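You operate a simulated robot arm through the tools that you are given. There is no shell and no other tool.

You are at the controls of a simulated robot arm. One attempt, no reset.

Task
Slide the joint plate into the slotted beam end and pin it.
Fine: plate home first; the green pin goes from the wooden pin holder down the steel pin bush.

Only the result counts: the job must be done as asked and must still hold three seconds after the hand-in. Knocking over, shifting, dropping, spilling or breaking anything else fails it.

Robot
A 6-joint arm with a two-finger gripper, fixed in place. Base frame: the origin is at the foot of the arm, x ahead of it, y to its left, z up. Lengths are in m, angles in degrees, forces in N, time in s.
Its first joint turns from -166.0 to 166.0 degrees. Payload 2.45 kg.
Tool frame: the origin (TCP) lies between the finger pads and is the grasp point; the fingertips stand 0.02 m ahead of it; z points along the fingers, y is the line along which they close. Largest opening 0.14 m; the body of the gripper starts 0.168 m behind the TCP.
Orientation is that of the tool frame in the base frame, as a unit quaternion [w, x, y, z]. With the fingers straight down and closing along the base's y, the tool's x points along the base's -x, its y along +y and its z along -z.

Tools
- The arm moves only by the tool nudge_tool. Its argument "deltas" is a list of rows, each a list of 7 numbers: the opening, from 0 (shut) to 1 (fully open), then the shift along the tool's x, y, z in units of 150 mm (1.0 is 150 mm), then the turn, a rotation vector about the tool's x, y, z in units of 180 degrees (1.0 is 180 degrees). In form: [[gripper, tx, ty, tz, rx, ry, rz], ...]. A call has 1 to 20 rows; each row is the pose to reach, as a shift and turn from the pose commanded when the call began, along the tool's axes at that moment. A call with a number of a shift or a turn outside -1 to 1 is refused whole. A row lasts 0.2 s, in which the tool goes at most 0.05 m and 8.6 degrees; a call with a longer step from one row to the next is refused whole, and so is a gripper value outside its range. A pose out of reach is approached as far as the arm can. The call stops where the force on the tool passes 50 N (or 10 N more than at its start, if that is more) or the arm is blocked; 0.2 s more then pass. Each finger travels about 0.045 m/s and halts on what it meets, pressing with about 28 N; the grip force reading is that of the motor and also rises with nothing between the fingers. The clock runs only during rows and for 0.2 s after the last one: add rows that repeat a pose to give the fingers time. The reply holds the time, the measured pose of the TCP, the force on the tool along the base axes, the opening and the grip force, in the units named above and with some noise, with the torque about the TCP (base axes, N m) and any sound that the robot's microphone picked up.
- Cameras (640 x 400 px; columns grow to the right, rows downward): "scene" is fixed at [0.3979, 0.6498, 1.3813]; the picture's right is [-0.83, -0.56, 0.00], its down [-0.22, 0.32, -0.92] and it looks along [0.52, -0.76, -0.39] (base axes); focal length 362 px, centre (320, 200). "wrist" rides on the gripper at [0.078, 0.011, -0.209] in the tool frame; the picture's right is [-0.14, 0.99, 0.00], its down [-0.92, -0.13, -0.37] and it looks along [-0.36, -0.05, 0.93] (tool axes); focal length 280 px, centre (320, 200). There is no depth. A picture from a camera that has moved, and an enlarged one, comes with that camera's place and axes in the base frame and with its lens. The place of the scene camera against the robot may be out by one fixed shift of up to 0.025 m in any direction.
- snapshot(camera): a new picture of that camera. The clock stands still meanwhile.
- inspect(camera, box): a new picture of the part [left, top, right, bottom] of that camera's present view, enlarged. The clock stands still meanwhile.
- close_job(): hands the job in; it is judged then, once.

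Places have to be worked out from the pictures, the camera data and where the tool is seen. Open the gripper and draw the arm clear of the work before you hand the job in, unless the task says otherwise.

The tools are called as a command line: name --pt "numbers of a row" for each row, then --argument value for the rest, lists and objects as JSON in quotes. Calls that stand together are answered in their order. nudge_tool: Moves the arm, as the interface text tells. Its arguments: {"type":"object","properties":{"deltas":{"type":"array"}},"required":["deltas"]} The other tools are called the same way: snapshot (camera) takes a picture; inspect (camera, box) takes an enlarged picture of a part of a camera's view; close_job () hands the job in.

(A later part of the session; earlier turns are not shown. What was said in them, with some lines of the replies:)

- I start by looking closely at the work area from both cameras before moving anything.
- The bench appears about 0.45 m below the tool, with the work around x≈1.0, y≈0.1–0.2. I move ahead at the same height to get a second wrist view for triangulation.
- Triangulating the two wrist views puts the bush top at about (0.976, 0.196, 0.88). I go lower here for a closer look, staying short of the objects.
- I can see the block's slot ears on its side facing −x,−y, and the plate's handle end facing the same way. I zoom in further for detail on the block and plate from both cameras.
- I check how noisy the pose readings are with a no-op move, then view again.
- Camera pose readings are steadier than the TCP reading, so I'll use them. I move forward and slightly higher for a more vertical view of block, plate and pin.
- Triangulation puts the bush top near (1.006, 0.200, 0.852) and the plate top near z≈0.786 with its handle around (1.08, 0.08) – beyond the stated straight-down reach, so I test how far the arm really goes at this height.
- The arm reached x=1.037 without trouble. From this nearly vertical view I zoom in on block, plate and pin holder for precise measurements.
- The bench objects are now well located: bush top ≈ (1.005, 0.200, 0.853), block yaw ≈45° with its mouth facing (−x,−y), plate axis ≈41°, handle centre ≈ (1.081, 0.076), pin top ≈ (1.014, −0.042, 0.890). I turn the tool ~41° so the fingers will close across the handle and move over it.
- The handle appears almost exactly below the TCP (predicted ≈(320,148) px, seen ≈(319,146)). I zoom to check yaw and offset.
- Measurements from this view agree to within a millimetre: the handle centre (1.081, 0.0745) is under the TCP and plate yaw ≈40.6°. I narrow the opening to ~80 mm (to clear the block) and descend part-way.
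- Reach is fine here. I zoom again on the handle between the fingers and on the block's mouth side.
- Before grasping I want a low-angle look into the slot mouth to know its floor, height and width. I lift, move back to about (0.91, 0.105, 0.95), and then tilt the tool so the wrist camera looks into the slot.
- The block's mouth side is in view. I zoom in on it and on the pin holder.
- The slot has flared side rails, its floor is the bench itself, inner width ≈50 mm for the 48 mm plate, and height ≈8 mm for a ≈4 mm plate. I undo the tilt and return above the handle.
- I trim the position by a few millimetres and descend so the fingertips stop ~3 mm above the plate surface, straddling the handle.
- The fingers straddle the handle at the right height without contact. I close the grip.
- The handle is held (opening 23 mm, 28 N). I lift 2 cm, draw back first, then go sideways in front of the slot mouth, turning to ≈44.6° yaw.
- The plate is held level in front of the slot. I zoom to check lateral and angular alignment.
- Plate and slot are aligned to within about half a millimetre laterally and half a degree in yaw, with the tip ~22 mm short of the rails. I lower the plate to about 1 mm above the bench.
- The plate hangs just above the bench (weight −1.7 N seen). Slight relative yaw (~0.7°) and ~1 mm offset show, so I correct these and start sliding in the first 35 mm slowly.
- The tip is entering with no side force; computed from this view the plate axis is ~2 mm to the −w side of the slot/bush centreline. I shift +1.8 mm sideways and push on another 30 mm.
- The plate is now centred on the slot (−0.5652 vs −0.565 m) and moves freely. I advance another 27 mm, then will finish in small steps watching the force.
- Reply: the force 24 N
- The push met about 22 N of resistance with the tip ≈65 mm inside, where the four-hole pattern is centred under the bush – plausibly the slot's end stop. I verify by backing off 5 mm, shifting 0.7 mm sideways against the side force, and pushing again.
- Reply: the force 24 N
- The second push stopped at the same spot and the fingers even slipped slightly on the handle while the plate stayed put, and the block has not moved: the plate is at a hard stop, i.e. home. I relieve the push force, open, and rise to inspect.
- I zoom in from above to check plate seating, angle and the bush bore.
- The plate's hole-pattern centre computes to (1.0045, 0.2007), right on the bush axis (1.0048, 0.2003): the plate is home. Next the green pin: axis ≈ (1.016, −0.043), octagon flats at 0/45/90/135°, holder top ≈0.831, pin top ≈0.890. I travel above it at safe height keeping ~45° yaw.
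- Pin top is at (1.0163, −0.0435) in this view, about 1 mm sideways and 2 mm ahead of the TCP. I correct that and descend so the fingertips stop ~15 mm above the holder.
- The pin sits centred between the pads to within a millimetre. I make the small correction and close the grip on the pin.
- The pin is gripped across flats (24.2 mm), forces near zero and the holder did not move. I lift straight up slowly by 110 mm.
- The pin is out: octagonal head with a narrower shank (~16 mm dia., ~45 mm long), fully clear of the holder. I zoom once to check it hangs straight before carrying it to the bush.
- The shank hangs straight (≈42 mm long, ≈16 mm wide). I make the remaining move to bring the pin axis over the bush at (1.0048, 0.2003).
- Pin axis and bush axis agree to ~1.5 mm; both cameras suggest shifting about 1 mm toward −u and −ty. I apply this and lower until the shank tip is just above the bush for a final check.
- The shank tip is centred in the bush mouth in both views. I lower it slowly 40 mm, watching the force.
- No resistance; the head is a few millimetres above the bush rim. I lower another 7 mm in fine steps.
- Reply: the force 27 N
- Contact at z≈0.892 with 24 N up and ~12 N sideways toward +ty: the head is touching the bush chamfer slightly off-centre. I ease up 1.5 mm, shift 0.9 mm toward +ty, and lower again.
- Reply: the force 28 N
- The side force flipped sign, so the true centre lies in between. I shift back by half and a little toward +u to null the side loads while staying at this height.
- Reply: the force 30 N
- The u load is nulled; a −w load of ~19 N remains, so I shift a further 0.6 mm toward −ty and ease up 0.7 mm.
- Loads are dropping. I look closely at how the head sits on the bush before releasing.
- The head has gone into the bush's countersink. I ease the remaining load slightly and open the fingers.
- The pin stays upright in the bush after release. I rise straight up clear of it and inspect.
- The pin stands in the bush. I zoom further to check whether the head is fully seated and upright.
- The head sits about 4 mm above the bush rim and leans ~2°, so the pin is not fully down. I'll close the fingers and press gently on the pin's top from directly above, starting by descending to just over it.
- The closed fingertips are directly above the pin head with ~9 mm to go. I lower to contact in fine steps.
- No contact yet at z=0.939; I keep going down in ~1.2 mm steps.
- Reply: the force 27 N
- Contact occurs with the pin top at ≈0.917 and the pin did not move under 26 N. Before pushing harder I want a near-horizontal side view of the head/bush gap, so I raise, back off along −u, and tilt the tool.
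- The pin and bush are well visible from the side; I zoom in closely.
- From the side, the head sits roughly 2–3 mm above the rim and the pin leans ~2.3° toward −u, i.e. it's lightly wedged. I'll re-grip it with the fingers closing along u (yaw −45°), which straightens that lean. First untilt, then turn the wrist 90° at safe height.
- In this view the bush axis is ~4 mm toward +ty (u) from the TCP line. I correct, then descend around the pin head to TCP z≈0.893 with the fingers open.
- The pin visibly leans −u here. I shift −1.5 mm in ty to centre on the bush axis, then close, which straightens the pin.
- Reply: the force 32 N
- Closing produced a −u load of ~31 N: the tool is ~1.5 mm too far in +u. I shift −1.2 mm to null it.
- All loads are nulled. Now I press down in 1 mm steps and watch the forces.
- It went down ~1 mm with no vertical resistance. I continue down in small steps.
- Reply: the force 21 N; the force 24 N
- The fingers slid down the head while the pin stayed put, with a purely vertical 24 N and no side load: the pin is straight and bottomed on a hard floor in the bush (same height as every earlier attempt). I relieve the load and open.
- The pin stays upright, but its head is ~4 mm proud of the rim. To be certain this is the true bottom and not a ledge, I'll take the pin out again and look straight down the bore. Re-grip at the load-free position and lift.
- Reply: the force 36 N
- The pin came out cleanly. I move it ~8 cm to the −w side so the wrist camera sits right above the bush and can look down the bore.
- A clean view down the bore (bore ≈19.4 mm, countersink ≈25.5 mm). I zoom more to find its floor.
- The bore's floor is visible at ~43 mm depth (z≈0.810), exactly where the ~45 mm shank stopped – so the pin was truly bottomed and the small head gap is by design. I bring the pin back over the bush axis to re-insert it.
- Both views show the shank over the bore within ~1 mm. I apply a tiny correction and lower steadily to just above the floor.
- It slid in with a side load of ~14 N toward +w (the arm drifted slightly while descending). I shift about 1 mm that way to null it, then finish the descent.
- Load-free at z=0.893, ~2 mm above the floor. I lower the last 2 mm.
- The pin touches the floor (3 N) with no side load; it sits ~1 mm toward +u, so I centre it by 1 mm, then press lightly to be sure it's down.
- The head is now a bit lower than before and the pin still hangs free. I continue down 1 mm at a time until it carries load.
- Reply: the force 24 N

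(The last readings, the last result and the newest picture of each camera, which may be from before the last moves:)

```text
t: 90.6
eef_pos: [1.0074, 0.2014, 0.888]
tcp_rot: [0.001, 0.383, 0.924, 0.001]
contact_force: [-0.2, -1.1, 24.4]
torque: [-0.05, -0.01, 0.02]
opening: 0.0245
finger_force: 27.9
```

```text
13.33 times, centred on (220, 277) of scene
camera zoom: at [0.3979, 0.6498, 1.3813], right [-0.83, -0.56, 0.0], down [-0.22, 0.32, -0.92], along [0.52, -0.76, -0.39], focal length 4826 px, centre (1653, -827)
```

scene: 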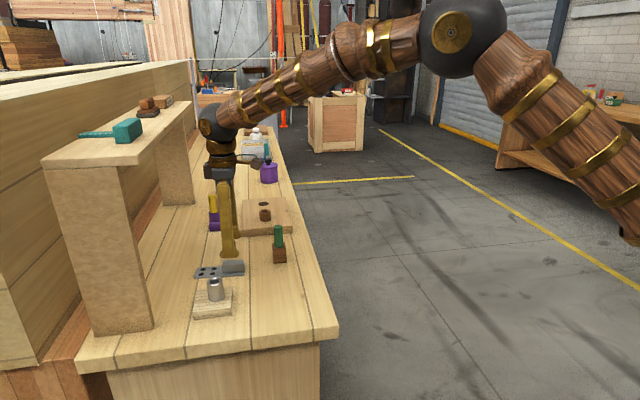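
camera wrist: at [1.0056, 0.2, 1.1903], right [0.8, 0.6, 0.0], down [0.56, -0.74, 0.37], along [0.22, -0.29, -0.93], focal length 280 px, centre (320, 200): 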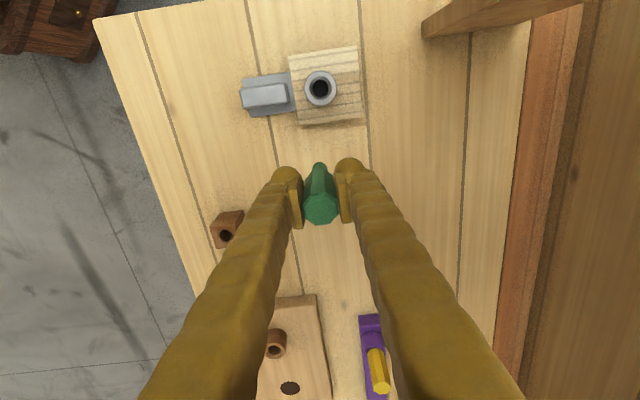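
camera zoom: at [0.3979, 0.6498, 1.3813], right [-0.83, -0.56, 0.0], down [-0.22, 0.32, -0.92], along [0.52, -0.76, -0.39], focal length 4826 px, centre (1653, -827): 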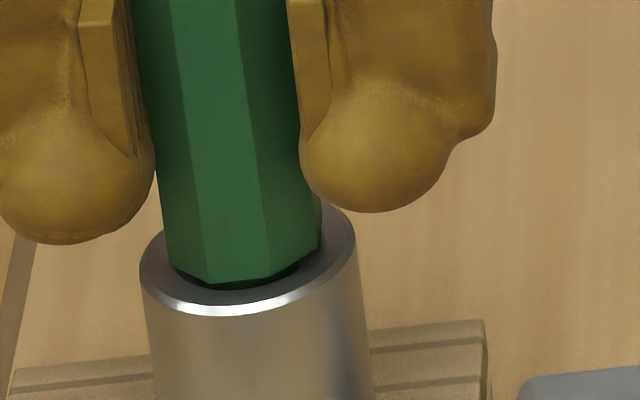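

The pin is bottomed (24 N straight up, no side load), well centred. I ease the load, open, and withdraw straight up.

nudge_tool --pt "0 0 0 -0.004 0 0 0" --pt "0 0 0 -0.006 0 0 0" --pt "0.22 0 0 -0.006 0 0 0" --pt "0.3 0 0 -0.006 0 0 0" --pt "0.4 0 0 -0.006 0 0 0" --pt "0.5 0 0 -0.006 0 0 0" --pt "0.5 0 0 -0.006 0 0 0"

nudge_tool --pt "0.5 0 0 -0.1 0 0 0" --pt "0.5 0 0 -0.25 0 0 0" --pt "0.5 0 0 -0.45 0 0 0" --pt "0.5 0 0 -0.7 0 0 0" --pt "0.5 0 0 -0.95 0 0 0" --pt "0.5 0 0 -0.95 0 0 0"

inspect --camera "scene" --box '[190, 240, 250, 310]'

inspect --camera "wrist" --box '[270, 100, 370, 200]'

```text
t: 92.2
eef_pos: [1.0083, 0.2019, 0.8878]
tcp_rot: [0.001, 0.382, 0.924, 0.001]
contact_force: [-0.5, -0.8, 0.0]
torque: [-0.01, -0.01, 0.02]
opening: 0.0702
finger_force: 0.1
```

```text
t: 93.6
eef_pos: [1.0092, 0.2023, 1.0295]
tcp_rot: [0.001, 0.382, 0.924, 0.0]
contact_force: [-0.2, 0.2, 0.8]
torque: [-0.01, -0.01, 0.0]
opening: 0.07
finger_force: 0.0
```

```text
5.71 times, centred on (220, 275) of scene
camera zoom: at [0.3979, 0.6498, 1.3813], right [-0.83, -0.56, 0.0], down [-0.22, 0.32, -0.92], along [0.52, -0.76, -0.39], focal length 2068 px, centre (891, -229)
```

zoom: 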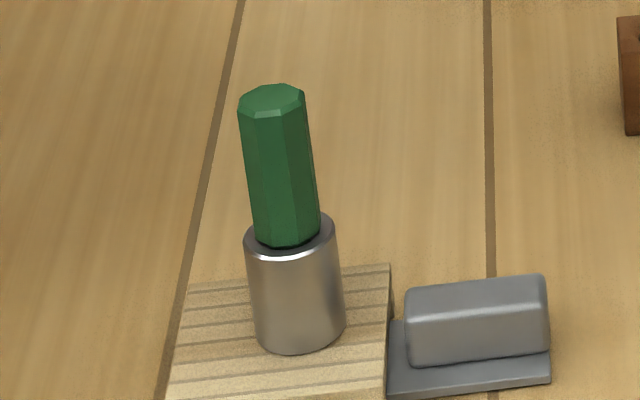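

```text
4.00 times, centred on (320, 150) of wrist
camera zoom: at [0.9596, 0.2642, 1.2396], right [0.8, 0.6, 0.0], down [0.56, -0.74, 0.37], along [0.22, -0.29, -0.93], focal length 1122 px, centre (320, 400)
```

zoom: 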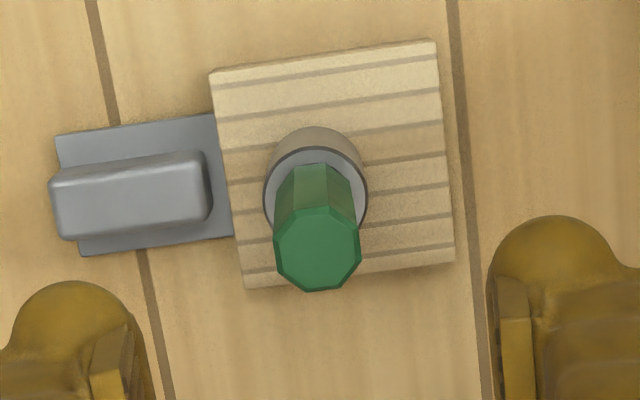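

The pin stands upright and seated in the bush; plate, block and holder are unmoved. I withdraw the arm up and back toward the base with the gripper open.

nudge_tool --pt "0.6 0 0 -0.2 0 0 0" --pt "0.8 0 0 -0.4 0 0 0" --pt "1 0.1 -0.15 -0.6 0 0 0" --pt "1 0.2 -0.35 -0.6 0 0 0" --pt "1 0.3 -0.55 -0.6 0 0 0" --pt "1 0.4 -0.75 -0.6 0 0 0" --pt "1 0.45 -0.9 -0.6 0 0 0" --pt "1 0.45 -0.9 -0.6 0 0 0"

nudge_tool --pt "1 0.1 -0.15 0 0 0 0" --pt "1 0.2 -0.35 0 0 0 0" --pt "1 0.3 -0.55 0 0 0 0" --pt "1 0.4 -0.7 0 0 0 0" --pt "1 0.4 -0.7 0 0 0 0"

snapshot --camera "scene"

inspect --camera "scene" --box '[170, 190, 310, 310]'

snapshot --camera "wrist"

```text
t: 95.4
eef_pos: [0.8644, 0.1531, 1.1201]
tcp_rot: [0.001, 0.382, 0.924, 0.001]
contact_force: [0.2, 0.0, 0.1]
torque: [-0.01, 0.01, 0.03]
opening: 0.1401
finger_force: 0.1
```

```text
t: 96.6
eef_pos: [0.746, 0.1215, 1.1191]
tcp_rot: [0.001, 0.382, 0.924, 0.001]
contact_force: [0.1, 0.7, -0.1]
torque: [-0.02, 0.03, 0.01]
opening: 0.1399
finger_force: 0.1
```

```text
taken
```

scene: 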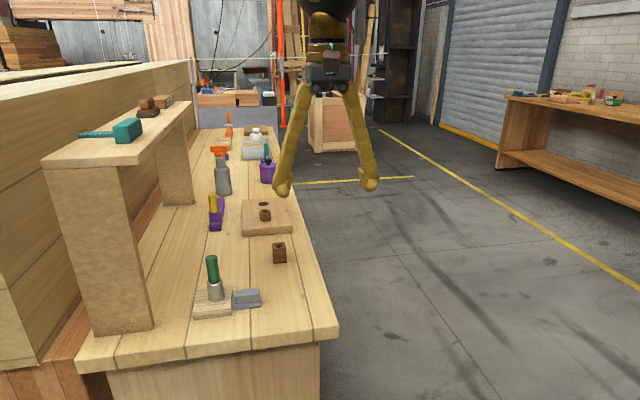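

```text
3.33 times, centred on (240, 250) of scene
camera zoom: at [0.3979, 0.6498, 1.3813], right [-0.83, -0.56, 0.0], down [-0.22, 0.32, -0.92], along [0.52, -0.76, -0.39], focal length 1206 px, centre (587, 33)
```

zoom: 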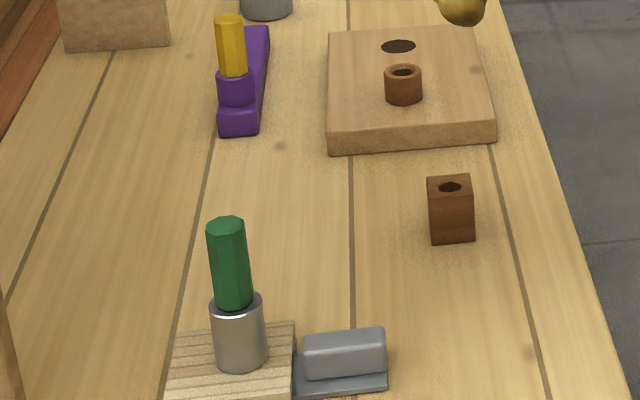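

```text
taken
camera wrist: at [0.6972, 0.1838, 1.3292], right [0.8, 0.6, 0.0], down [0.56, -0.74, 0.37], along [0.22, -0.29, -0.93], focal length 280 px, centre (320, 200)
```

wrist: 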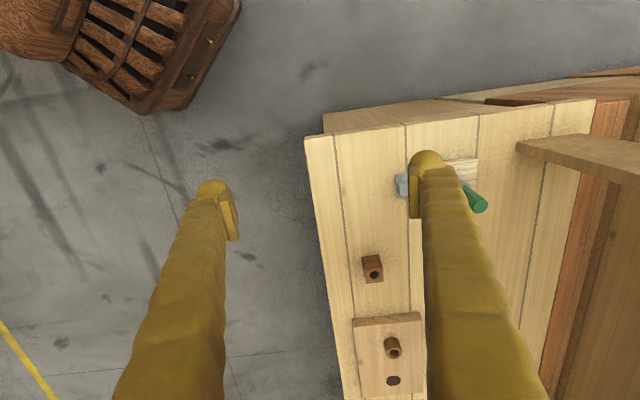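

The arm is clear with the gripper open. The pin is upright in the steel bush, the plate is in the slot with its hole pattern under the bush axis, and nothing else has moved. I hand the job in.

close_job

```text
The job is handed in.
```

The joint plate is in the slot and the green pin is standing upright in the steel bush. The job has been handed in, but I haven't been told how it was judged.

- **Plate:** I pushed it in until it hit a firm stop, twice at the same spot at about 22 N. The middle of its four-hole pattern then lined up with the bush to within about 0.5 mm. About 8 mm is left between the handle and the block, so I'm taking the end of the slot as the home position, not the handle touching the block.
- **Pin:** It is bottomed in the bush, but the underside of its head sits about 2–4 mm above the rim. I took it out once to check. The hole has a floor about 43 mm down, and the pin's shank is about 45 mm long, so it can't go deeper. It leans about 1.5°.
- **Everything else:** The block, pin holder and other items on the bench look unmoved in the final pictures. The arm is clear and the gripper is open.
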